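You operate a simulated robot arm through the tools that you are given. There is no shell and no other tool. Be economical: measure what you need, move in short steps, check, and stop when the job is done.

The job below is to be done with a simulated robot arm. You get a single attempt, and the scene is never put back.

TASK
Park the magnifier, move the disc to the green tray, wipe the soot off the glass and light the table.
Fine: use the felt block and put it back. What is to be rubbed or washed off counts as gone when no trace of it is left.

Only the result counts: the job must be done as asked and must still hold three seconds after the hand-in. Knocking over, shifting, dropping, spilling or breaking anything else fails it.

THE ROBOT
A 7-joint arm with a two-finger parallel gripper, fixed in place. Base frame: the origin is at the foot of the arm, x ahead of it, y to its left, z up; the work surface is at about z = 0.935. Units: m, degrees, N and s.
With the tool pointing down near the work surface it reaches from about 0.34 to 0.78 m from the base axis. Its first joint turns from -166.0 to 166.0 degrees. Payload 3.91 kg.
The tool frame sits at the grasp point between the pads (the TCP): z along the fingers, y along the line on which they close. The tips reach 0.03 m beyond it. Largest opening 0.11 m; finger width 0.02, thickness 0.01; the body of the gripper, 0.048 by 0.112 m, starts 0.055 m behind the TCP.
Orientation is that of the tool frame in the base frame, as a unit quaternion [w, x, y, z]. With the fingers straight down and closing along the base's y, the tool's x points along the base's -x, its y along +y and its z along -z.

THE INTERFACE
- The arm moves only by the tool drive_tool. Its argument "commands" is a list of rows, each a list of 3 entries, a list of its own where there are three numbers: the shift along the tool's x, y, z in m, then the turn, a rotation vector about the tool's x, y, z in degrees, then the closure, from 0 (fully open) to 1 (shut). In form: [[[x, y, z], [wx, wy, wz], fingers], ...]. A call has 1 to 8 rows; each row shifts and turns the commanded pose from where the row before left it, along the tool's axes as they then stand. A row lasts 0.2 s, in which the tool goes at most 0.05 m and 8.6 degrees; a call with a longer step from one row to the next is refused whole, and so is a gripper value outside its range. Where a pose cannot be reached the arm comes as near as it can. A force on the tool above 90 N (or 10 N above the force at the start of the call, whichever is more), or a blocked arm, ends the call early, and 0.2 s more pass. The fingers move at their own pace (about 0.153 m/s each) and stop on an object; they squeeze with about 24 N. The grip force told is the motor's: it shows also when the fingers shut on nothing. Time passes only in rows, and 0.2 s behind the last, so rows that do not move let the fingers close. The reply holds the time, the measured pose of the TCP, the force on the tool along the base axes, the opening and the grip force, in the units named above and with some noise, with the torque about the TCP (base axes, N m) and any sound that the robot's microphone picked up, and new pictures: "show" is both (left out), scene, wrist or none.
- Cameras (640 x 400 px; columns grow to the right, rows downward): "scene" is fixed at [0.0513, 0.6514, 1.5341]; the picture's right is [-0.51, -0.86, 0.00], its down [-0.81, 0.48, -0.34] and it looks along [0.29, -0.17, -0.94] (base axes); focal length 218 px, centre (320, 200). "wrist" rides on the gripper at [0.077, 0.007, -0.114] in the tool frame; the picture's right is [-0.09, 1.00, 0.00], its down [-0.80, -0.07, -0.59] and it looks along [-0.59, -0.05, 0.80] (tool axes); focal length 270 px, centre (320, 200). There is no depth. A picture from a camera that has moved, and an enlarged one, comes with that camera's place and axes in the base frame and with its lens.
- slide_trunk(by): slides the trunk up (or, below 0, down) by that many m; the arm rides with it, the base frame stays. It gives what a move gives, with no picture.
- close_up(camera, box): a new picture of the part [left, top, right, bottom] of that camera's present view, enlarged. It takes no simulated time.
- sign_off(): hands the job in; it is judged then, once.

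Work in short steps. Places have to be worked out from the pictures, the camera data and where the tool is seen: move nearer, look again, correct. Check each grasp and each placing, and mend what went wrong. You have 120 turns and 200 pictures in all, those below and enlarged ones among them. Open the gripper and draw the arm clear of the work before you hand the job in, unless the task says otherwise; then end with one line.

The tools are called by a JSON object that holds its "name" and its "arguments". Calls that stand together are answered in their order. drive_tool: Moves the arm, as the interface text tells. Its arguments: {"type":"object","properties":{"commands":{"type":"array"},"show":{"type":"string","enum":["both","scene","wrist","none"]}},"required":["commands"]} The other tools are called the same way: slide_trunk (by) slides the trunk up or down; close_up (camera, box) takes an enlarged picture of a part of a camera's view; sign_off () hands the job in.

At the start:

```text
time_s: 0.0
tcp_pos: [0.2622, 0.4095, 1.2177]
tool_rot: [0.0, 0.001, 1.0, 0.0]
wrist_force: [-0.6, 0.0, 0.2]
wrist_torque: [0.01, 0.01, 0.01]
opening: 0.1102
gripper_force: 0.1
trunk travel left (down, up): [-0.55, 0.06]
```

scene: 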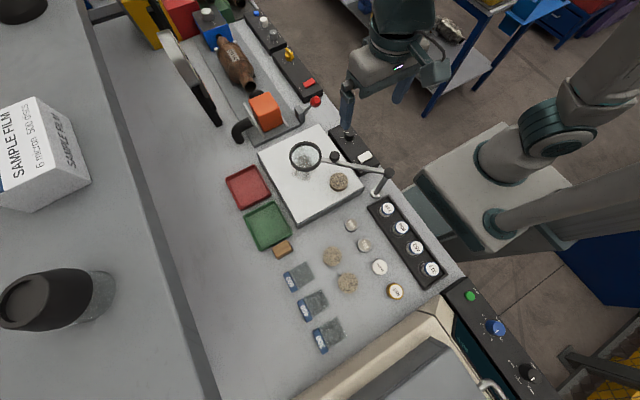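
wrist: 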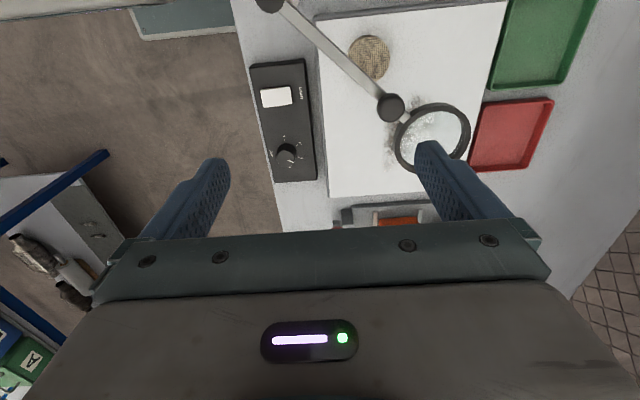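

I'll enlarge the work area around the light table to understand the pieces.

{"name": "close_up", "arguments": {"camera": "scene", "box": [220, 110, 420, 235]}}

{"name": "close_up", "arguments": {"camera": "wrist", "box": [230, 0, 570, 212]}}

{"name": "close_up", "arguments": {"camera": "scene", "box": [220, 190, 460, 340]}}

```text
3.20 times, centred on (320, 172) of scene
camera zoom: at [0.0513, 0.6514, 1.5341], right [-0.51, -0.86, 0.0], down [-0.81, 0.48, -0.34], along [0.29, -0.17, -0.94], focal length 699 px, centre (320, 288)
```

zoom: 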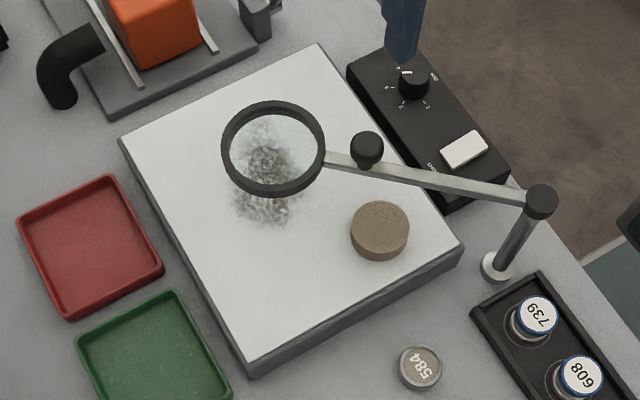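

```text
1.88 times, centred on (400, 106) of wrist
camera zoom: at [0.185, 0.4163, 1.3325], right [0.09, 1.0, 0.0], down [0.8, -0.07, 0.59], along [0.59, -0.05, -0.8], focal length 509 px, centre (169, 377)
```

zoom: 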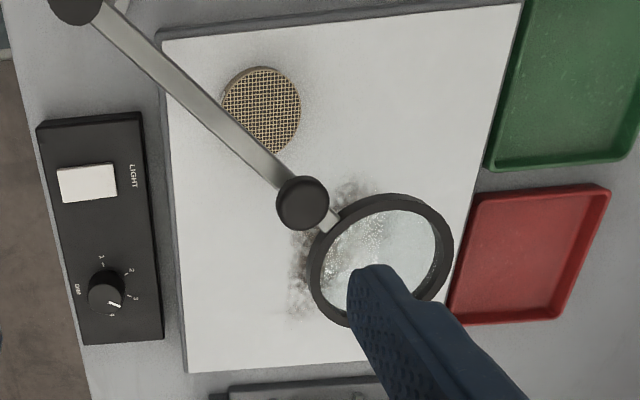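

```text
2.67 times, centred on (340, 265) of scene
camera zoom: at [0.0513, 0.6514, 1.5341], right [-0.51, -0.86, 0.0], down [-0.81, 0.48, -0.34], along [0.29, -0.17, -0.94], focal length 582 px, centre (267, 27)
```

zoom: 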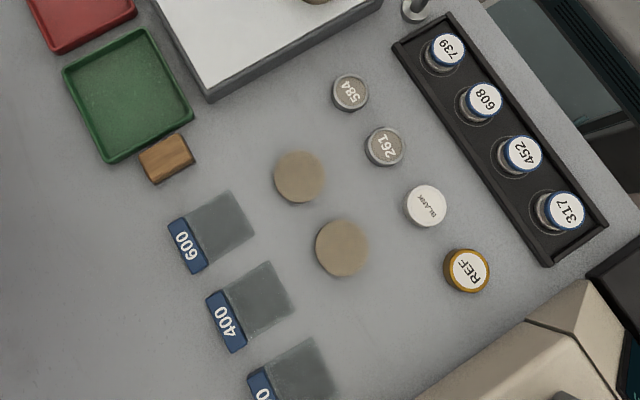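

The glass spans about x 0.20–0.45, y 0.42–0.635; the magnifier pivots near (0.17, 0.39) with its arm at z≈1.07. I move back (−x) and a bit up for a better wrist view of the magnifier, switch and soot.

{"name": "drive_tool", "arguments": {"commands": [[[0.04, 0, -0.02], [0, 0, 0], 0], [[0.04, 0, -0.02], [0, 0, 0], 0], [[0.04, 0.02, 0], [0, 0, 0], 0], [[0.03, 0.02, 0], [0, 0, 0], 0], [[0, 0, 0], [0, 0, 0], 0]]}}

```text
time_s: 1.2
tcp_pos: [0.1127, 0.4509, 1.2585]
tool_rot: [0.0, 0.001, 1.0, 0.0]
wrist_force: [0.6, -0.1, -0.5]
wrist_torque: [-0.01, 0.0, 0.0]
opening: 0.11
gripper_force: 0.0
trunk travel left (down, up): [-0.55, 0.06]
camera wrist: at [0.035, 0.4564, 1.3727], right [0.09, 1.0, 0.0], down [0.8, -0.07, 0.59], along [0.59, -0.05, -0.8], focal length 270 px, centre (320, 200)
```

scene: 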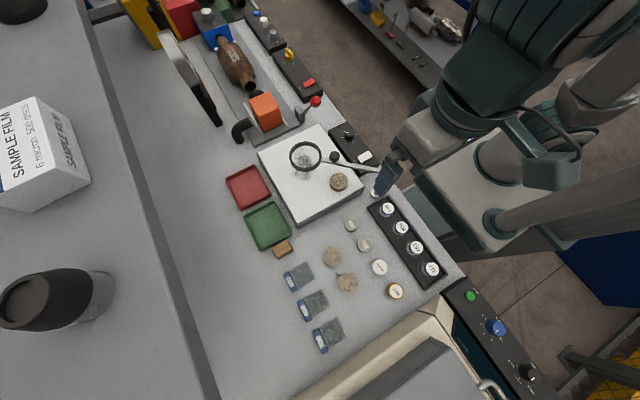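
wrist: 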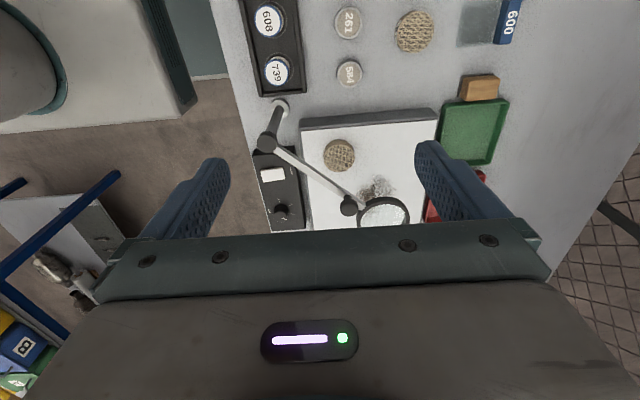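

The view is clear now; I enlarge the magnifier/switch area and the tray/block area.

{"name": "close_up", "arguments": {"camera": "wrist", "box": [240, 90, 440, 235]}}

{"name": "close_up", "arguments": {"camera": "wrist", "box": [320, 0, 540, 200]}}

{"name": "close_up", "arguments": {"camera": "scene", "box": [220, 60, 390, 180]}}

```text
2.76 times, centred on (340, 162) of wrist
camera zoom: at [0.035, 0.4564, 1.3727], right [0.09, 1.0, 0.0], down [0.8, -0.07, 0.59], along [0.59, -0.05, -0.8], focal length 746 px, centre (265, 303)
```

zoom: 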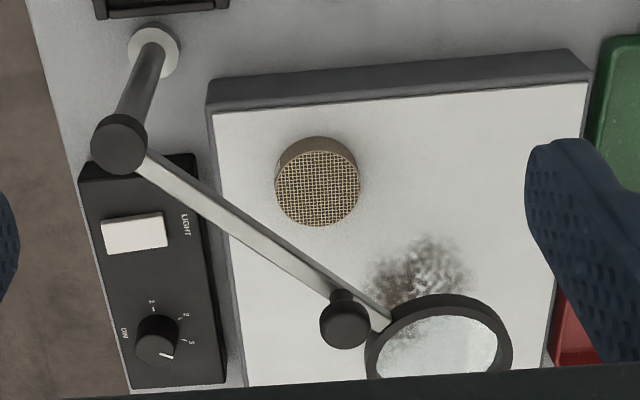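

```text
2.00 times, centred on (430, 100) of wrist
camera zoom: at [0.035, 0.4564, 1.3727], right [0.09, 1.0, 0.0], down [0.8, -0.07, 0.59], along [0.59, -0.05, -0.8], focal length 541 px, centre (100, 400)
```

zoom: 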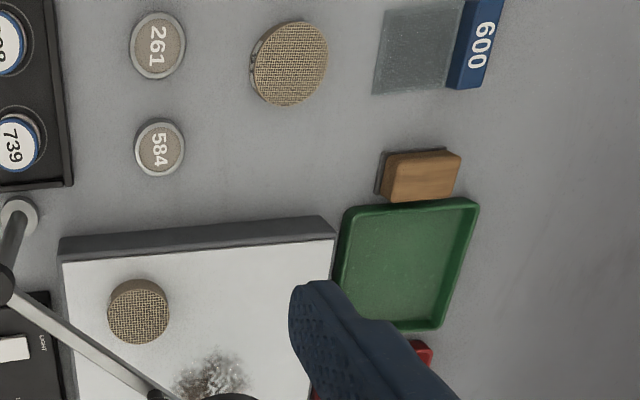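

```text
3.33 times, centred on (305, 120) of scene
camera zoom: at [0.0513, 0.6514, 1.5341], right [-0.51, -0.86, 0.0], down [-0.81, 0.48, -0.34], along [0.29, -0.17, -0.94], focal length 728 px, centre (370, 467)
```

zoom: 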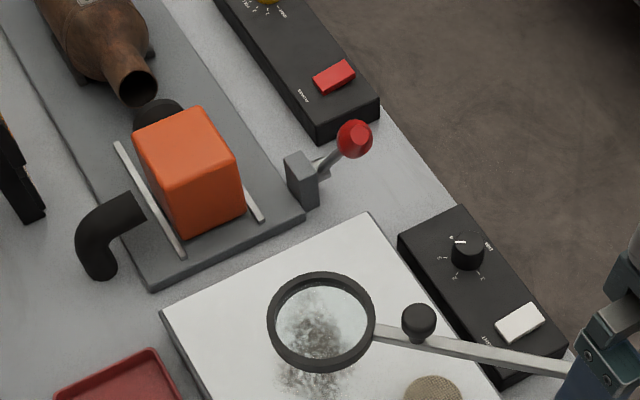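

The felt block is the wooden block with the grey sole by the green tray, at about (0.157, 0.68). The magnifier arm is at z≈1.045, angle ≈43° about the pivot at (0.17, 0.39). I'll close the fingers, come down on its +x/−y side, and push it counter-clockwise off the glass.

{"name": "drive_tool", "arguments": {"commands": [[[-0.045, -0.005, 0], [0, 0, 0], 1], [[-0.045, -0.005, 0], [0, 0, 0], 1], [[-0.045, -0.005, 0.02], [0, 0, 0], 1], [[-0.024, -0.005, 0.04], [0, 0, 0], 1], [[0, 0, 0.045], [0, 0, 0], 1], [[0, 0, 0], [0, 0, 0], 1]]}}

```text
time_s: 2.6
tcp_pos: [0.2716, 0.4287, 1.1529]
tool_rot: [0.0, 0.0, 1.0, 0.0]
wrist_force: [0.6, -0.6, -0.3]
wrist_torque: [0.01, -0.01, -0.01]
opening: 0.0
gripper_force: 24.2
trunk travel left (down, up): [-0.55, 0.06]
camera wrist: at [0.1941, 0.4355, 1.2668], right [0.09, 1.0, 0.0], down [0.8, -0.07, 0.59], along [0.59, -0.05, -0.8], focal length 270 px, centre (320, 200)
```

scene: 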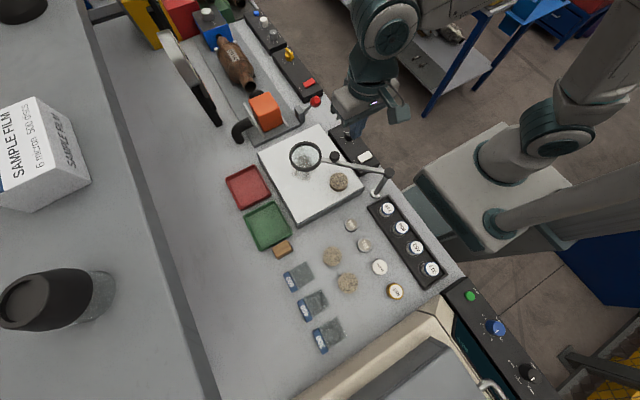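
wrist: 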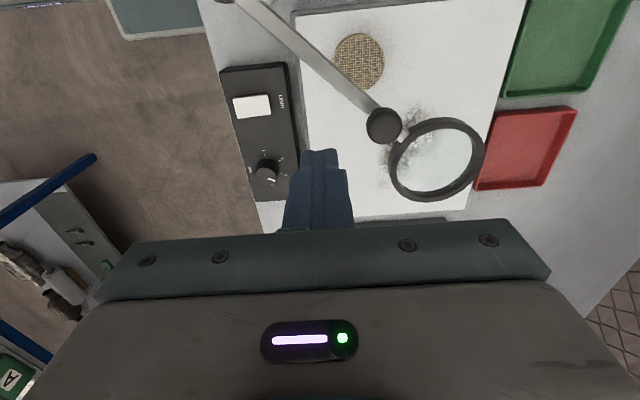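

Fingers shut and beside the arm. Descend to TCP z≈1.05 and check.

{"name": "drive_tool", "arguments": {"commands": [[[0, 0, 0.035], [0, 0, 0], 1], [[0, 0, 0.035], [0, 0, 0], 1], [[0, 0, 0.033], [0, 0, 0], 1], [[0, 0, 0], [0, 0, 0], 1]]}}

```text
time_s: 3.6
tcp_pos: [0.2719, 0.4303, 1.0525]
tool_rot: [0.001, 0.0, 1.0, 0.001]
wrist_force: [0.5, 0.2, -0.3]
wrist_torque: [0.01, 0.01, -0.01]
opening: 0.0001
gripper_force: 23.4
trunk travel left (down, up): [-0.55, 0.06]
camera wrist: at [0.1943, 0.4363, 1.1656], right [0.09, 1.0, 0.0], down [0.8, -0.07, 0.59], along [0.59, -0.05, -0.8], focal length 270 px, centre (320, 200)
```

scene: 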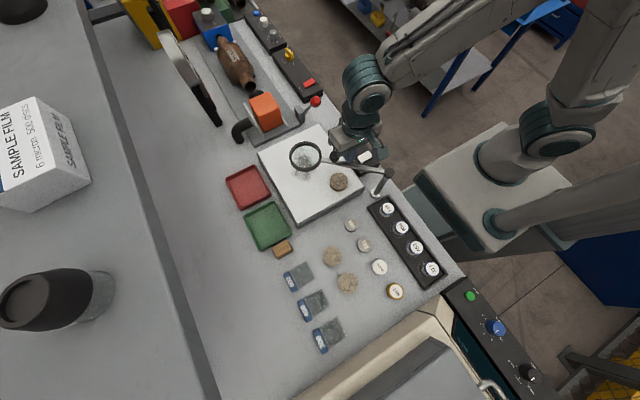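
wrist: 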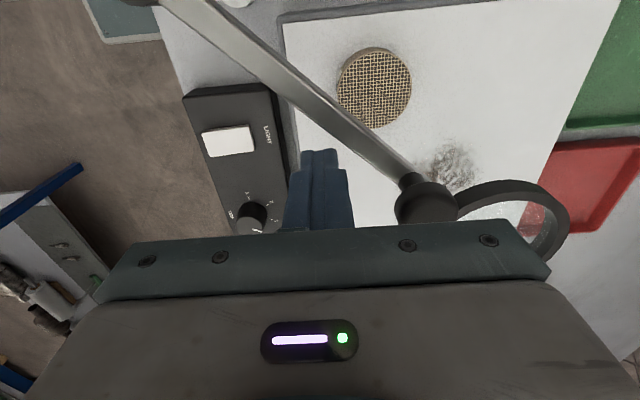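

Good clearance. Now push along a circle around the pivot, in 10° steps.

{"name": "drive_tool", "arguments": {"commands": [[[0.009, 0.017, 0], [0, 0, 0], 1], [[0.011, 0.015, 0], [0, 0, 0], 1], [[0.014, 0.013, 0], [0, 0, 0], 1], [[0.016, 0.01, 0], [0, 0, 0], 1], [[0, 0, 0], [0, 0, 0], 1]]}}

```text
time_s: 4.8
tcp_pos: [0.2217, 0.4835, 1.0505]
tool_rot: [0.001, 0.0, 1.0, 0.0]
wrist_force: [-1.2, -3.7, -2.1]
wrist_torque: [0.05, -0.01, 0.08]
opening: 0.0
gripper_force: 24.0
trunk travel left (down, up): [-0.55, 0.06]
camera wrist: at [0.1439, 0.491, 1.1649], right [0.09, 1.0, 0.0], down [0.8, -0.07, 0.59], along [0.59, -0.05, -0.8], focal length 270 px, centre (320, 200)
```

scene: 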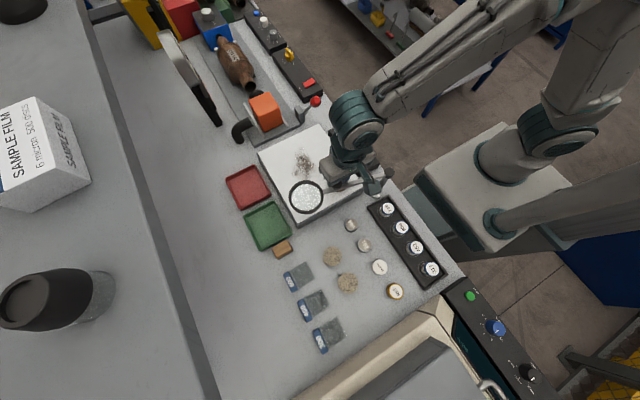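
wrist: 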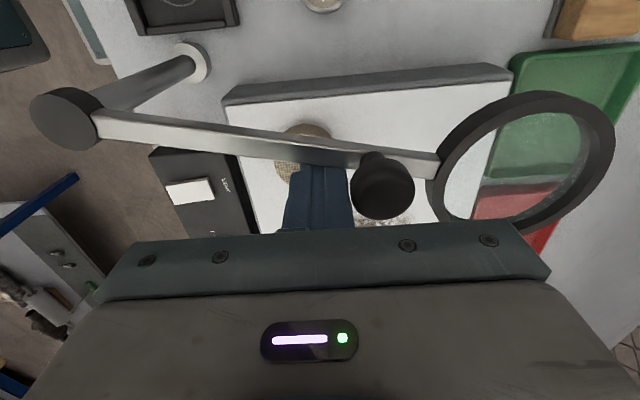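

The magnifier swings easily (force ≈4 N). Continue the arc to about 132°.

{"name": "drive_tool", "arguments": {"commands": [[[0.017, 0.008, 0], [0, 0, 0], 1], [[0.019, 0.004, 0], [0, 0, 0], 1], [[0.019, 0.001, 0], [0, 0, 0], 1], [[0.019, -0.002, 0], [0, 0, 0], 1], [[0.018, -0.006, 0], [0, 0, 0], 1], [[0.017, -0.009, 0], [0, 0, 0], 1], [[0.015, -0.011, 0], [0, 0, 0], 1], [[0, 0, 0], [0, 0, 0], 1]]}}

```text
time_s: 5.8
tcp_pos: [0.1943, 0.4889, 1.0511]
tool_rot: [0.011, 0.012, 1.0, -0.004]
wrist_force: [64.5, -24.4, -1.3]
wrist_torque: [-0.06, 0.25, -0.02]
opening: 0.0001
gripper_force: 23.7
trunk travel left (down, up): [-0.55, 0.06]
stopped in row 4: the force on the tool passed its limit at 91 N (the readings are from after the stop); the commanded pose is now the measured one
camera wrist: at [0.1144, 0.4987, 1.1636], right [0.11, 0.99, -0.01], down [0.79, -0.09, 0.61], along [0.61, -0.07, -0.79], focal length 270 px, centre (320, 200)
```

scene: 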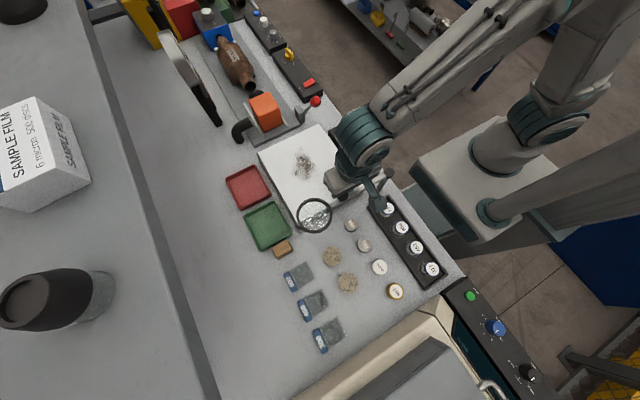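
wrist: 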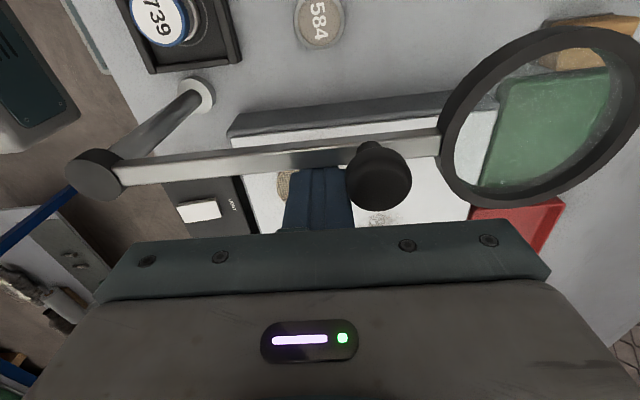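

It hit an end stop at about 87°, where the lens still overlaps the glass edge. So the parking side is the other way (clockwise). I back off, lift, cross over to the other side of the arm.

{"name": "drive_tool", "arguments": {"commands": [[[-0.025, 0.003, 0], [0, 0, 0], 1], [[0, 0, -0.045], [0, 0, 0], 1], [[0, 0, -0.045], [0, 0, 0], 1], [[0.045, 0.0, 0], [0, 0, 0], 1], [[0.045, 0, 0], [0, 0, 0], 1], [[0, 0, 0], [0, 0, 0], 1]]}}

```text
time_s: 7.2
tcp_pos: [0.0957, 0.4995, 1.1399]
tool_rot: [0.012, 0.004, 1.0, -0.001]
wrist_force: [0.2, -0.4, 0.8]
wrist_torque: [0.01, 0.0, -0.02]
opening: 0.0
gripper_force: 24.2
trunk travel left (down, up): [-0.55, 0.06]
camera wrist: at [0.0147, 0.5071, 1.2518], right [0.1, 1.0, 0.0], down [0.79, -0.08, 0.61], along [0.61, -0.06, -0.79], focal length 270 px, centre (320, 200)
```

scene: 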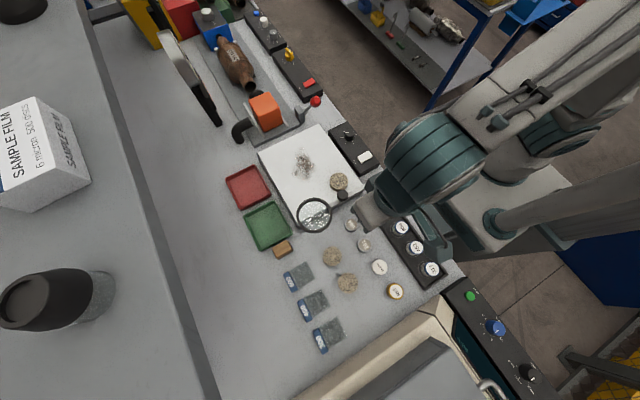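
wrist: 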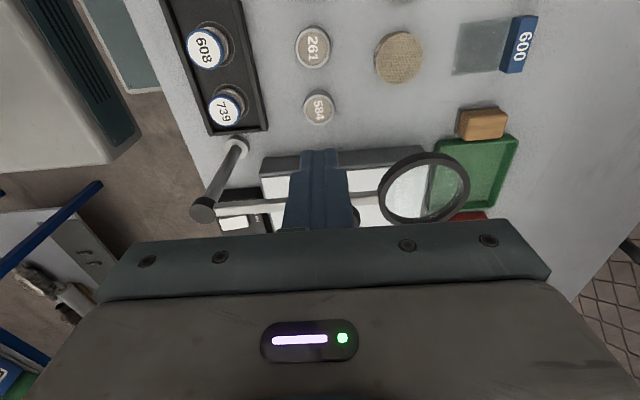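

I level the tool, drop down on the −x side of the arm and prepare the clockwise push.

{"name": "drive_tool", "arguments": {"commands": [[[-0.02, -0.0155, 0], [0, 1.4, -0.4], 1], [[0, 0, 0.045], [0, 0, 0], 1], [[0, 0, 0.043], [0, 0, 0], 1], [[-0.0175, 0.008, 0], [0, 0, 0], 1], [[-0.018, 0.005, 0], [0, 0, 0], 1], [[-0.019, 0.002, 0], [0, 0, 0], 1], [[-0.019, -0.002, 0], [0, 0, 0], 1], [[0, 0, 0], [0, 0, 0], 1]]}}

```text
time_s: 9.0
tcp_pos: [0.1904, 0.4973, 1.0511]
tool_rot: [0.0, 0.0, 1.0, -0.001]
wrist_force: [0.3, 0.0, 0.3]
wrist_torque: [0.0, 0.0, -0.01]
opening: 0.0
gripper_force: 24.1
trunk travel left (down, up): [-0.55, 0.06]
camera wrist: at [0.1125, 0.5039, 1.1657], right [0.09, 1.0, 0.0], down [0.8, -0.07, 0.59], along [0.59, -0.06, -0.8], focal length 270 px, centre (320, 200)
```

scene: 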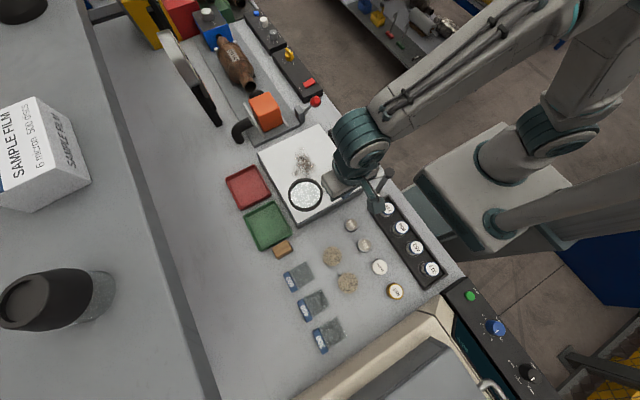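
wrist: 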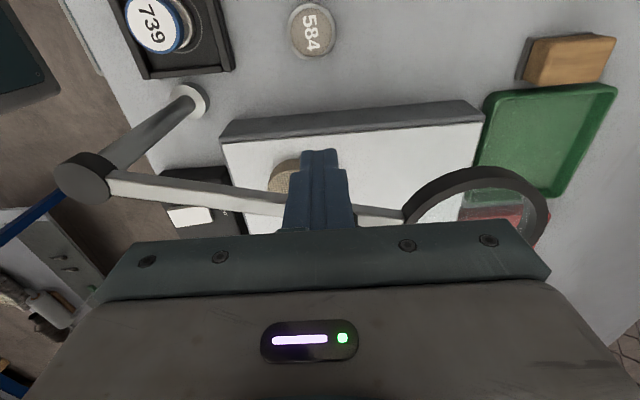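

Moving clockwise fine. Continue the arc toward ~10°.

{"name": "drive_tool", "arguments": {"commands": [[[-0.018, -0.005, 0], [0, 0, 0], 1], [[-0.0175, -0.008, 0], [0, 0, 0], 1], [[-0.0155, -0.0105, 0], [0, 0, 0], 1], [[-0.0135, -0.0135, 0], [0, 0, 0], 1], [[-0.0105, -0.0155, 0], [0, 0, 0], 1], [[-0.008, -0.0175, 0], [0, 0, 0], 1], [[-0.005, -0.018, 0], [0, 0, 0], 1], [[0, 0, 0], [0, 0, 0], 1]]}}

```text
time_s: 10.8
tcp_pos: [0.2727, 0.4271, 1.05]
tool_rot: [0.003, -0.002, 1.0, -0.003]
wrist_force: [-20.7, 36.2, 9.8]
wrist_torque: [0.39, 0.17, 0.12]
opening: 0.0
gripper_force: 24.1
trunk travel left (down, up): [-0.55, 0.06]
camera wrist: at [0.1944, 0.4341, 1.1651], right [0.08, 1.0, -0.01], down [0.8, -0.06, 0.6], along [0.6, -0.05, -0.8], focal length 270 px, centre (320, 200)
```

scene: 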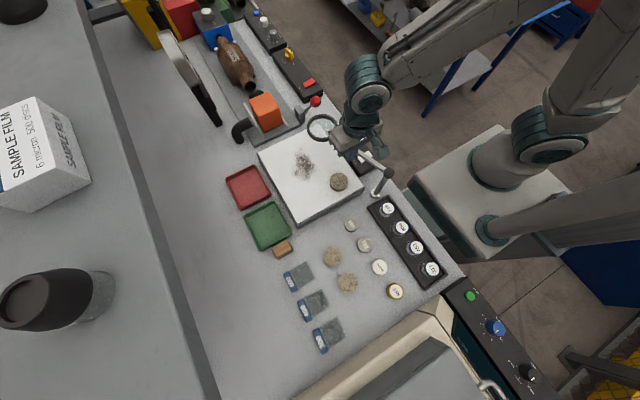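
wrist: 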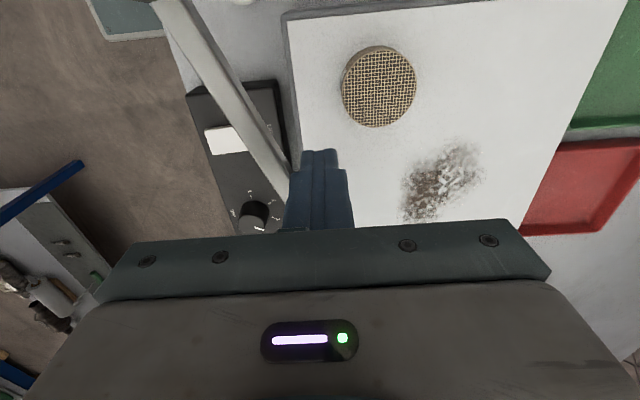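

Resistance of about 40 N now with the arm at ~12–15°; the lens is near the glass's far-right corner. I take a close look before pushing more.

{"name": "close_up", "arguments": {"camera": "scene", "box": [240, 90, 420, 210]}}

{"name": "close_up", "arguments": {"camera": "wrist", "box": [120, 0, 400, 240]}}

```text
3.33 times, centred on (330, 150) of scene
camera zoom: at [0.0513, 0.6514, 1.5341], right [-0.51, -0.86, 0.0], down [-0.81, 0.48, -0.34], along [0.29, -0.17, -0.94], focal length 728 px, centre (287, 367)
```

zoom: 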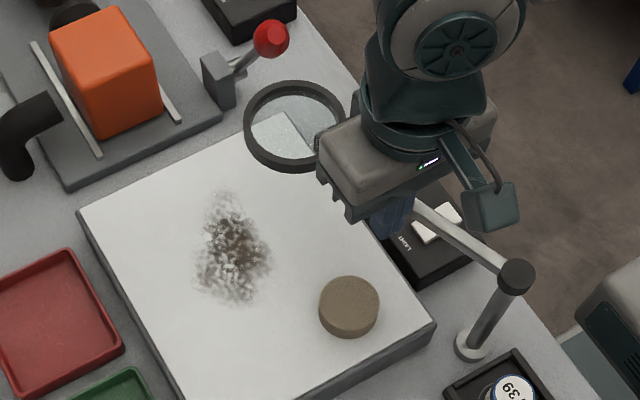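

```text
1.67 times, centred on (260, 120) of wrist
camera zoom: at [0.1944, 0.4341, 1.1651], right [0.08, 1.0, -0.01], down [0.8, -0.06, 0.6], along [0.6, -0.05, -0.8], focal length 450 px, centre (420, 333)
```

zoom: 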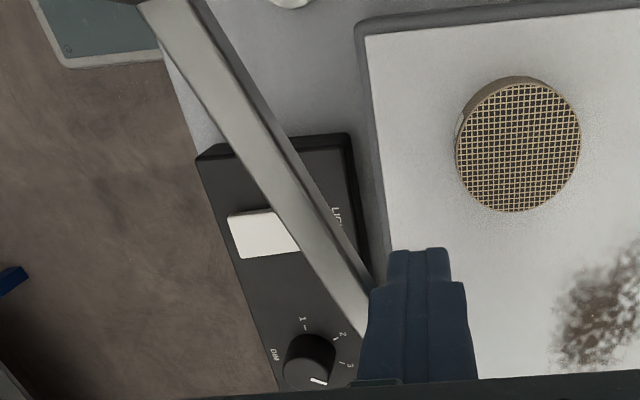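

The lens still overlaps the glass corner. I push a little further in small steps to learn whether this is a stop or just stiff.

{"name": "drive_tool", "arguments": {"commands": [[[-0.001, -0.005, 0], [0, 0, 0], 1], [[-0.001, -0.005, 0], [0, 0, 0], 1], [[-0.001, -0.005, 0], [0, 0, 0], 1], [[0, -0.005, 0], [0, 0, 0], 1]]}}

```text
time_s: 11.5
tcp_pos: [0.2719, 0.4223, 1.0579]
tool_rot: [0.025, -0.013, 0.997, 0.074]
wrist_force: [-40.1, 247.7, -179.0]
wrist_torque: [3.3, 2.03, 2.08]
opening: 0.0001
gripper_force: 24.4
trunk travel left (down, up): [-0.55, 0.06]
stopped in row 3: the arm was blocked; the commanded pose is now the measured one
camera wrist: at [0.1886, 0.4107, 1.1672], right [0.06, 0.99, 0.15], down [0.77, -0.14, 0.62], along [0.63, 0.08, -0.77], focal length 270 px, centre (320, 200)
```

scene: 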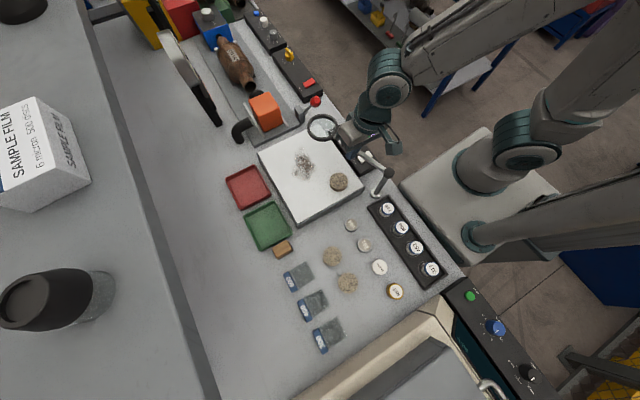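
wrist: 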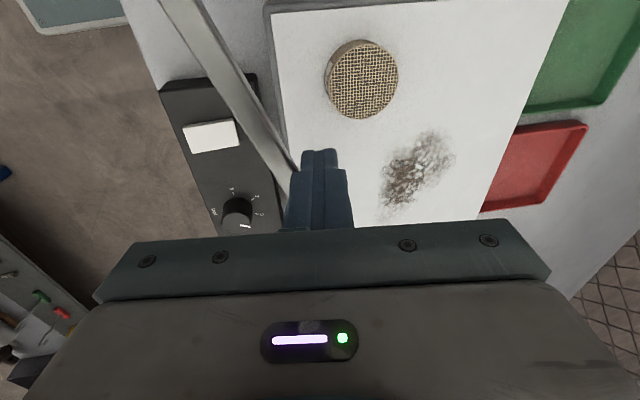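

That is a hard stop. I back off toward +y, level the tool and rise to look at the full picture.

{"name": "drive_tool", "arguments": {"commands": [[[-0.005, 0.02, 0], [4.2, 1.4, 0.7], 1], [[-0.005, 0.02, 0], [4.2, 1.4, 0.7], 1], [[0, 0, -0.04], [0, 0, 0], 1], [[0.03, 0, -0.045], [0, 0, 0], 1], [[0.045, 0, -0.045], [0, 0, 0], 1], [[0.045, 0, -0.03], [0, 0, 0], 1], [[0, 0, 0], [0, 0, 0], 1]]}}

```text
refused: row 4 steps farther than a row can; nothing moved
```

{"name": "drive_tool", "arguments": {"commands": [[[-0.005, 0.02, 0], [4.2, 1.4, 0.7], 1], [[-0.005, 0.02, 0], [4.2, 1.4, 0.7], 1], [[0, 0, -0.04], [0, 0, 0], 1], [[0, 0, -0.045], [0, 0, 0], 1], [[0.03, 0, -0.035], [0, 0, 0], 1], [[0.045, 0, -0.02], [0, 0, 0], 1], [[0.045, 0, 0], [0, 0, 0], 1], [[0, 0, 0], [0, 0, 0], 1]]}}

```text
time_s: 11.8
tcp_pos: [0.2782, 0.307, 1.0878]
tool_rot: [0.025, 0.109, 0.989, 0.097]
wrist_force: [-0.6, 1.2, 1.9]
wrist_torque: [-0.16, -0.1, 0.0]
opening: 0.0
gripper_force: 23.7
trunk travel left (down, up): [-0.55, 0.06]
stopped in row 1: the arm was blocked; the commanded pose is now the measured one
camera wrist: at [0.1962, 0.3085, 1.1985], right [0.29, 0.93, 0.2], down [0.72, -0.35, 0.59], along [0.62, -0.03, -0.78], focal length 270 px, centre (320, 200)
```

scene: 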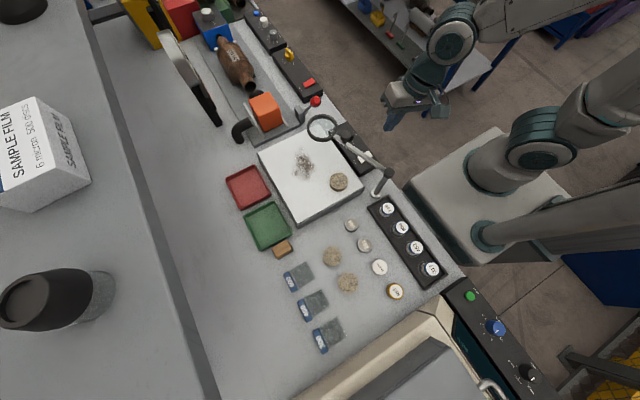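
wrist: 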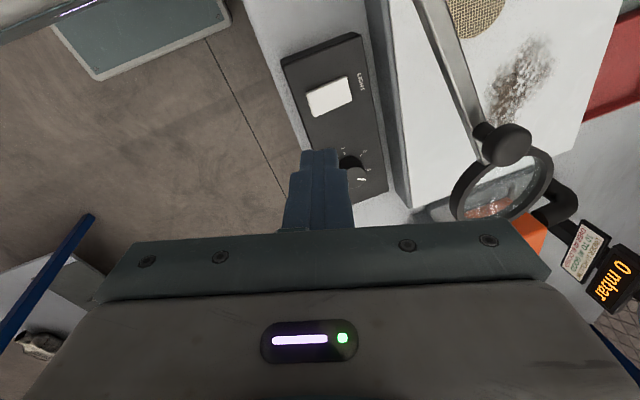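

The tool slipped beneath and past the magnifier arm to its −y side; the magnifier, at ~15°, looks intact. I rise here clear of everything and level the tool.

{"name": "drive_tool", "arguments": {"commands": [[[0, 0, -0.04], [0, 0, 0], 1], [[0, 0, -0.045], [0, 0, 0], 1], [[0, 0, -0.02], [4, 1, -4.5], 1], [[0, 0, 0], [4, 1, -4.5], 1], [[0, 0, 0], [3, 1, -4], 1], [[0, 0, 0], [0, 0, 0], 1]]}}

```text
time_s: 12.2
tcp_pos: [0.277, 0.2008, 1.1255]
tool_rot: [0.021, 0.08, 0.986, 0.148]
wrist_force: [-1.2, 2.2, 1.5]
wrist_torque: [-0.19, -0.02, -0.01]
opening: 0.0001
gripper_force: 24.3
trunk travel left (down, up): [-0.55, 0.06]
stopped in row 1: the arm was blocked; the commanded pose is now the measured one
camera wrist: at [0.1949, 0.1868, 1.2346], right [0.24, 0.92, 0.3], down [0.74, -0.37, 0.56], along [0.63, 0.08, -0.77], focal length 270 px, centre (320, 200)
```

scene: 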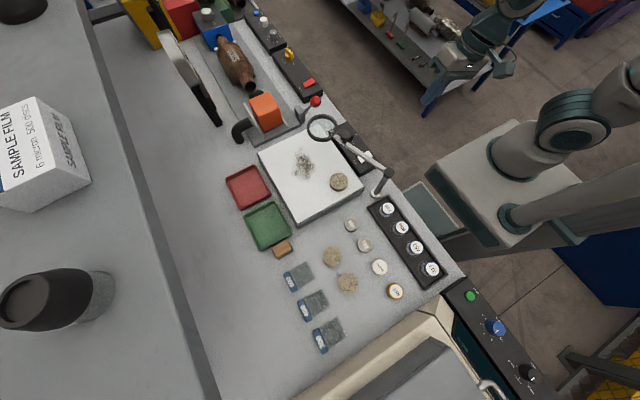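
wrist: 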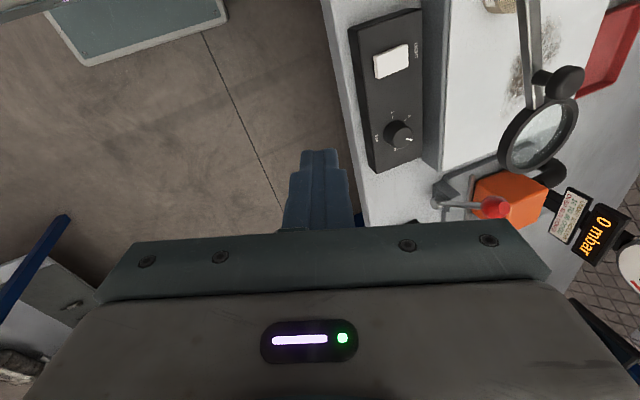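

The arm is still swinging back from the release and my steps got cut. I let it settle with a still row.

{"name": "drive_tool", "arguments": {"commands": [[[0, 0, 0], [0, 0, 0], 1], [[0, 0, 0], [0, 0, 0], 1]], "show": "none"}}

```text
time_s: 12.9
tcp_pos: [0.2762, 0.224, 1.1116]
tool_rot: [0.015, 0.084, 0.985, 0.147]
wrist_force: [-0.9, 0.6, 0.4]
wrist_torque: [-0.04, -0.06, -0.03]
opening: 0.0
gripper_force: 24.3
trunk travel left (down, up): [-0.55, 0.06]
stopped in row 2: the arm was blocked; the commanded pose is now the measured one
```

Settled near the inner reach limit and reported blocked. I move up and outward (+x) in small steps.

{"name": "drive_tool", "arguments": {"commands": [[[-0.03, 0, -0.02], [0, 0, 0], 1], [[-0.03, 0, -0.02], [0, 0, 0], 1], [[-0.03, 0, -0.02], [0, 0, 0], 1]]}}

```text
time_s: 13.8
tcp_pos: [0.3683, 0.2076, 1.1667]
tool_rot: [0.015, 0.075, 0.988, 0.136]
wrist_force: [-0.8, -0.1, -0.3]
wrist_torque: [0.0, 0.0, 0.01]
opening: 0.0
gripper_force: 24.4
trunk travel left (down, up): [-0.55, 0.06]
camera wrist: at [0.287, 0.1964, 1.2781], right [0.23, 0.94, 0.27], down [0.75, -0.35, 0.56], along [0.62, 0.07, -0.78], focal length 270 px, centre (320, 200)
```

scene: 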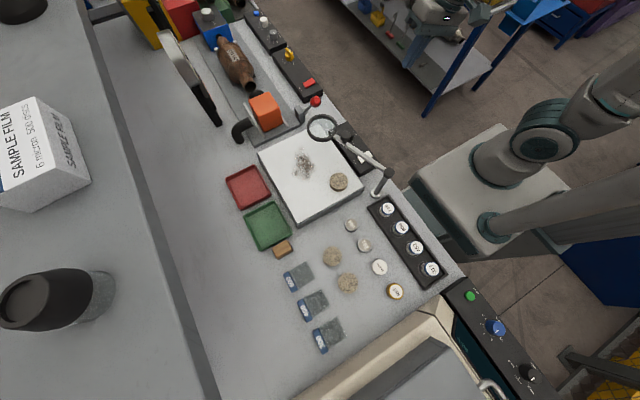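
wrist: 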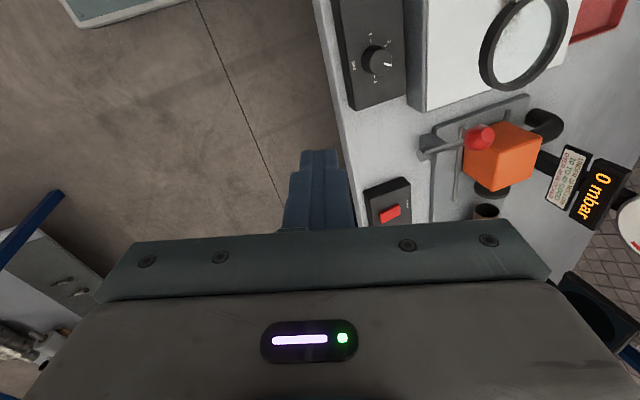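

Recovered. Level the tool and get to z≈1.17, then I'll look again.

{"name": "drive_tool", "arguments": {"commands": [[[0, 0, -0.01], [5.2, 0.6, -2.9], 1], [[0, 0, -0.01], [5.2, 0.6, -2.9], 1], [[0, 0, 0], [5.2, 0.6, -2.9], 1], [[0, 0.045, 0], [0, 0, 0], 1], [[0.02, 0.045, 0], [0, 0, 0], 1], [[0, 0, 0], [0, 0, 0], 1]]}}

```text
time_s: 15.2
tcp_pos: [0.3475, 0.29, 1.1867]
tool_rot: [-0.001, 0.0, 1.0, 0.0]
wrist_force: [0.3, 0.2, 0.5]
wrist_torque: [-0.02, 0.01, 0.03]
opening: 0.0
gripper_force: 23.8
trunk travel left (down, up): [-0.55, 0.06]
camera wrist: at [0.271, 0.2958, 1.3014], right [0.09, 1.0, 0.0], down [0.8, -0.07, 0.59], along [0.59, -0.05, -0.81], focal length 270 px, centre (320, 200)
```

scene: 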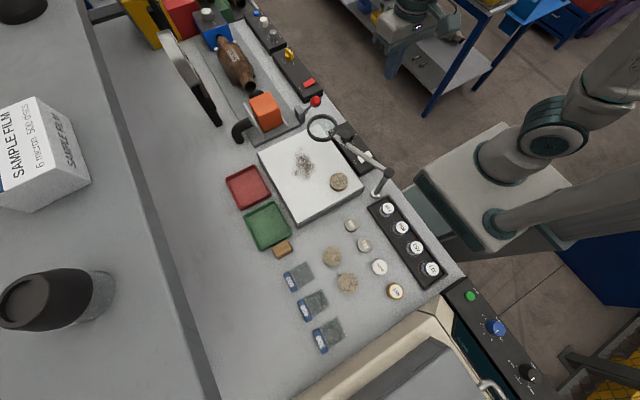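
wrist: 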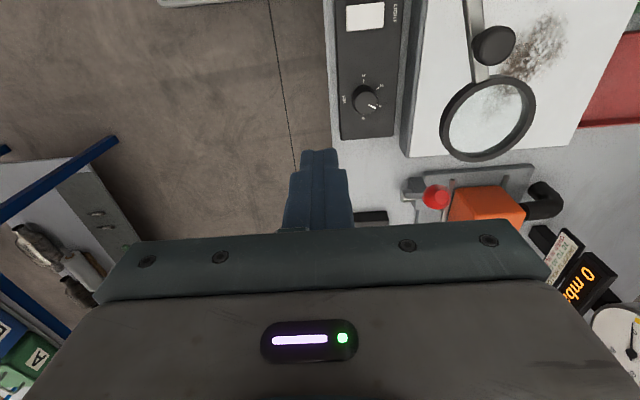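

Clear view of the magnifier now; enlarge it to judge its angle and any marks at the pivot or the table.

{"name": "close_up", "arguments": {"camera": "scene", "box": [290, 100, 410, 210]}}

{"name": "close_up", "arguments": {"camera": "wrist", "box": [320, 0, 440, 150]}}

```text
3.64 times, centred on (350, 155) of scene
camera zoom: at [0.0513, 0.6514, 1.5341], right [-0.51, -0.86, 0.0], down [-0.81, 0.48, -0.34], along [0.29, -0.17, -0.94], focal length 794 px, centre (211, 364)
```

zoom: 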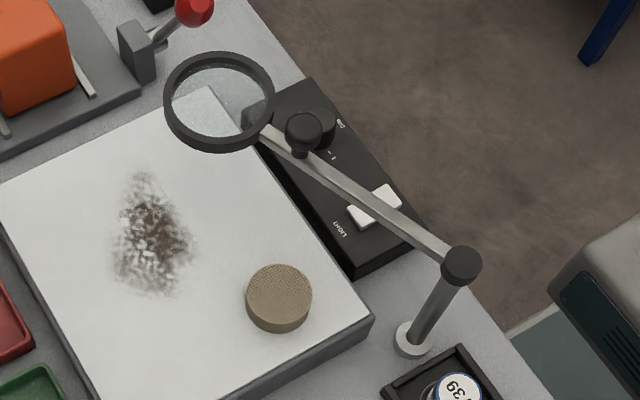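

```text
2.67 times, centred on (380, 75) of wrist
camera zoom: at [0.271, 0.2958, 1.3014], right [0.09, 1.0, 0.0], down [0.8, -0.07, 0.59], along [0.59, -0.05, -0.81], focal length 721 px, centre (160, 533)
```

zoom: 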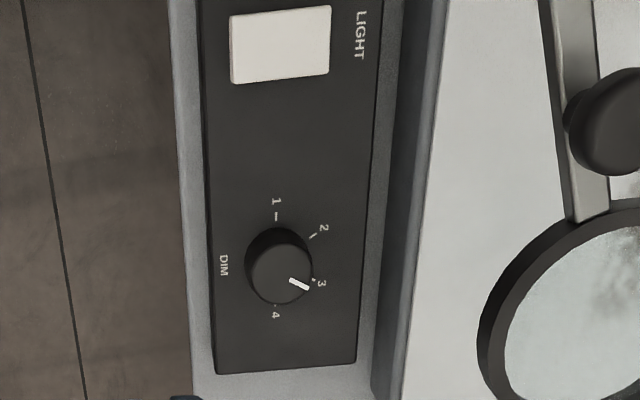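

The clockwise stop leaves the lens over the glass, so parked must be the counter-clockwise stop, where the lens centre is off the glass. I come down on the −y side and push it back counter-clockwise.

{"name": "drive_tool", "arguments": {"commands": [[[0.035, 0.025, 0], [0, 0, 0], 1], [[0.03, 0.03, 0.02], [0, 0, 0], 1], [[0, 0.0, 0.045], [0, 0, 0], 1], [[0, 0, 0.045], [0, 0, 0], 1], [[0, 0, 0.025], [0, 0, 0], 1], [[0, 0, 0], [0, 0, 0], 1]]}}

```text
time_s: 16.6
tcp_pos: [0.2821, 0.3436, 1.0508]
tool_rot: [-0.001, 0.0, 1.0, 0.001]
wrist_force: [0.1, -0.2, 0.9]
wrist_torque: [-0.03, 0.03, -0.02]
opening: 0.0002
gripper_force: 24.1
trunk travel left (down, up): [-0.55, 0.06]
camera wrist: at [0.2049, 0.3493, 1.1661], right [0.09, 1.0, 0.0], down [0.8, -0.07, 0.59], along [0.59, -0.05, -0.81], focal length 270 px, centre (320, 200)
```

scene: 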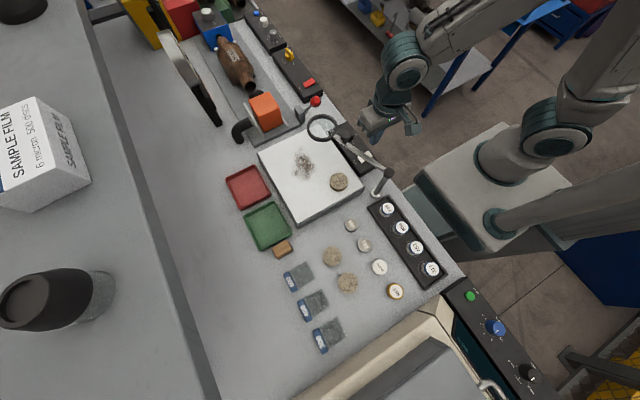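
wrist: 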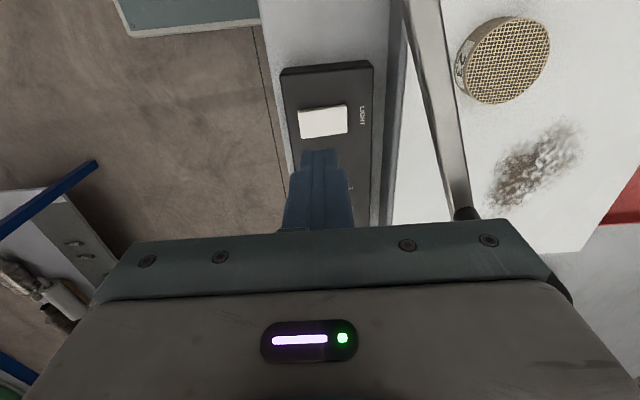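

Push counter-clockwise along the arc.

{"name": "drive_tool", "arguments": {"commands": [[[0.005, 0.0275, 0], [0, 0, 0], 1], [[0, 0.019, 0], [0, 0, 0], 1], [[0.002, 0.019, 0], [0, 0, 0], 1], [[0.005, 0.018, 0], [0, 0, 0], 1], [[0.008, 0.0175, 0], [0, 0, 0], 1], [[0.0105, 0.0155, 0], [0, 0, 0], 1], [[0.0135, 0.0135, 0], [0, 0, 0], 1], [[0, 0, 0], [0, 0, 0], 1]], "show": "scene"}}

{"name": "drive_tool", "arguments": {"commands": [[[0.0155, 0.0105, 0], [0, 0, 0], 1], [[0.0175, 0.008, 0], [0, 0, 0], 1], [[0.009, 0.002, 0], [0, 0, 0], 1], [[0, 0, 0], [0, 0, 0], 1]]}}

```text
time_s: 18.4
tcp_pos: [0.2378, 0.4723, 1.0526]
tool_rot: [-0.001, 0.0, 1.0, 0.0]
wrist_force: [-1.1, 0.2, 0.4]
wrist_torque: [0.0, 0.0, -0.02]
opening: 0.0
gripper_force: 23.8
trunk travel left (down, up): [-0.55, 0.06]
```

scene: 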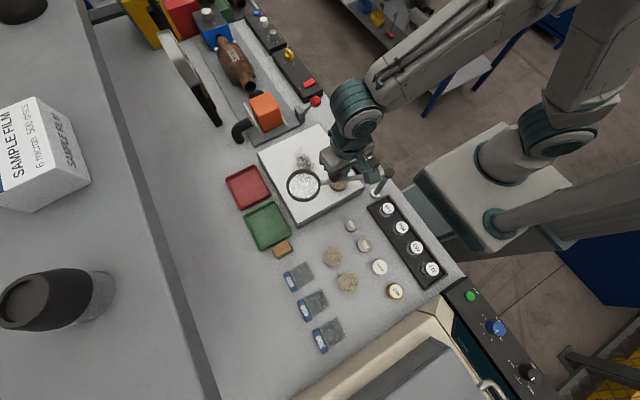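

```text
time_s: 19.4
tcp_pos: [0.1961, 0.4894, 1.0537]
tool_rot: [-0.002, -0.001, 1.0, 0.0]
wrist_force: [-1.5, -27.4, -5.6]
wrist_torque: [0.38, -0.05, 0.32]
opening: 0.0
gripper_force: 24.3
trunk travel left (down, up): [-0.55, 0.06]
camera wrist: at [0.1188, 0.4962, 1.1669], right [0.09, 1.0, 0.0], down [0.8, -0.07, 0.59], along [0.59, -0.05, -0.81], focal length 270 px, centre (320, 200)
```

scene: 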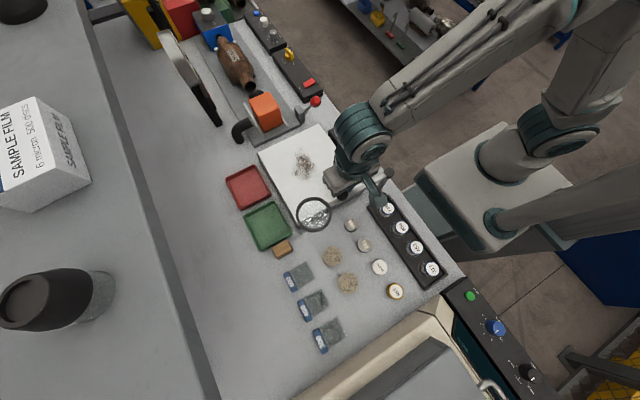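
wrist: 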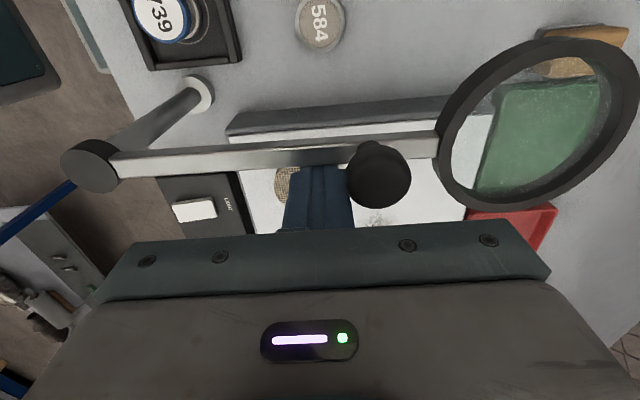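

The 27 N is radial: the finger is rubbing the knob, not a stop. I pull in to a smaller radius (−y) and push gently further in −x.

{"name": "drive_tool", "arguments": {"commands": [[[0, -0.02, 0], [0, 0, 0], 1], [[0.005, 0, 0], [0, 0, 0], 1], [[0.005, 0, 0], [0, 0, 0], 1], [[0.005, 0, 0], [0, 0, 0], 1], [[0, 0, 0], [0, 0, 0], 1]]}}

```text
time_s: 20.6
tcp_pos: [0.1944, 0.4755, 1.0534]
tool_rot: [0.002, 0.005, 1.0, 0.004]
wrist_force: [56.2, 11.4, 19.4]
wrist_torque: [0.46, -0.2, -0.05]
opening: 0.0002
gripper_force: 24.3
trunk travel left (down, up): [-0.55, 0.06]
camera wrist: at [0.1164, 0.4804, 1.1673], right [0.1, 1.0, 0.01], down [0.8, -0.08, 0.6], along [0.59, -0.05, -0.8], focal length 270 px, centre (320, 200)
```

scene: 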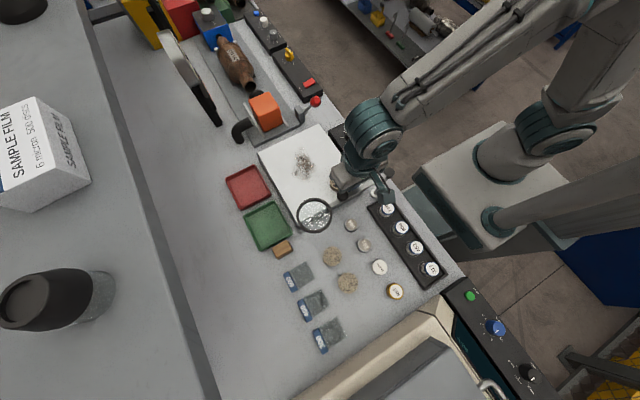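
wrist: 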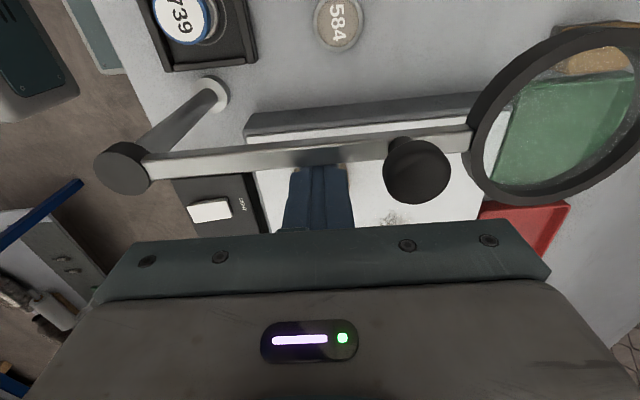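

At the stop with ~56 N on the arm itself: the magnifier is at its end stop, lens clear of the disc and soot. I back off and rise, opening the gripper, then go above the disc at (0.244, 0.478).

{"name": "drive_tool", "arguments": {"commands": [[[-0.03, 0, 0], [0, 0, 0], 1], [[-0.01, 0, 0], [0, -0.4, 0], 1], [[0, 0, -0.045], [0, 0, 0], 1], [[0, 0, -0.045], [0, 0, 0], 0], [[-0.015, 0.0, 0], [0, 0, 0], 0], [[0, 0, 0], [0, 0, 0], 0]]}}

```text
time_s: 21.9
tcp_pos: [0.2361, 0.4736, 1.1427]
tool_rot: [0.003, 0.0, 1.0, 0.0]
wrist_force: [0.2, 0.7, -0.4]
wrist_torque: [-0.01, -0.02, 0.02]
opening: 0.1098
gripper_force: 0.0
trunk travel left (down, up): [-0.55, 0.06]
camera wrist: at [0.158, 0.4792, 1.2567], right [0.09, 1.0, 0.0], down [0.8, -0.07, 0.6], along [0.6, -0.05, -0.8], focal length 270 px, centre (320, 200)
```

scene: 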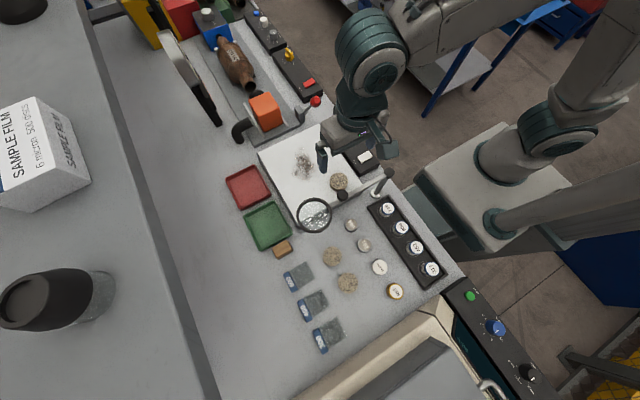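
wrist: 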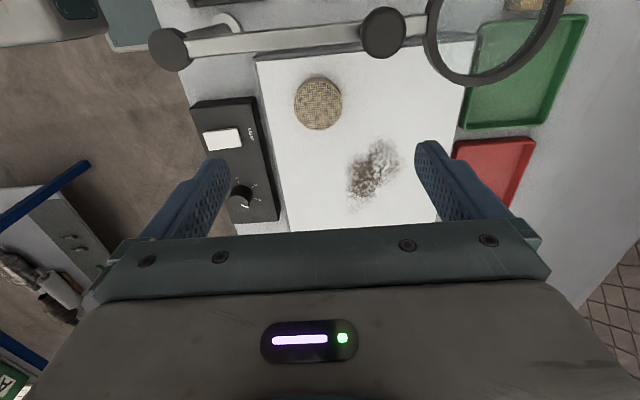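

Disc from this view: about (0.245, 0.473). I centre over it with the opening reduced to ~0.075 and descend to TCP 1.03 (tips ~1.0).

{"name": "drive_tool", "arguments": {"commands": [[[-0.009, 0, 0], [0, -0.3, 0], 0.3], [[0, 0, 0.04], [0, 0, 0], 0.3], [[0, 0, 0.04], [0, 0, 0], 0.3], [[0, 0, 0.03], [0, 0, 0], 0.3], [[0, 0, 0], [0, 0, 0], 0.3]]}}

```text
time_s: 23.1
tcp_pos: [0.2454, 0.4741, 1.0322]
tool_rot: [0.005, 0.0, 1.0, 0.002]
wrist_force: [-0.2, -0.5, 0.0]
wrist_torque: [0.04, -0.01, 0.02]
opening: 0.0767
gripper_force: 0.0
trunk travel left (down, up): [-0.55, 0.06]
camera wrist: at [0.167, 0.4795, 1.1454], right [0.09, 1.0, 0.0], down [0.79, -0.07, 0.6], along [0.6, -0.05, -0.8], focal length 270 px, centre (320, 200)
```

scene: 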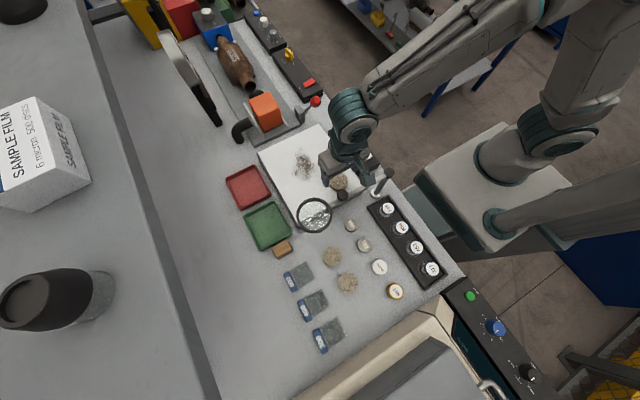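
wrist: 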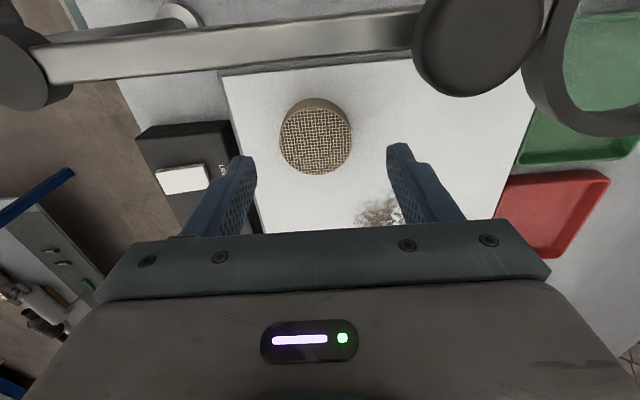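

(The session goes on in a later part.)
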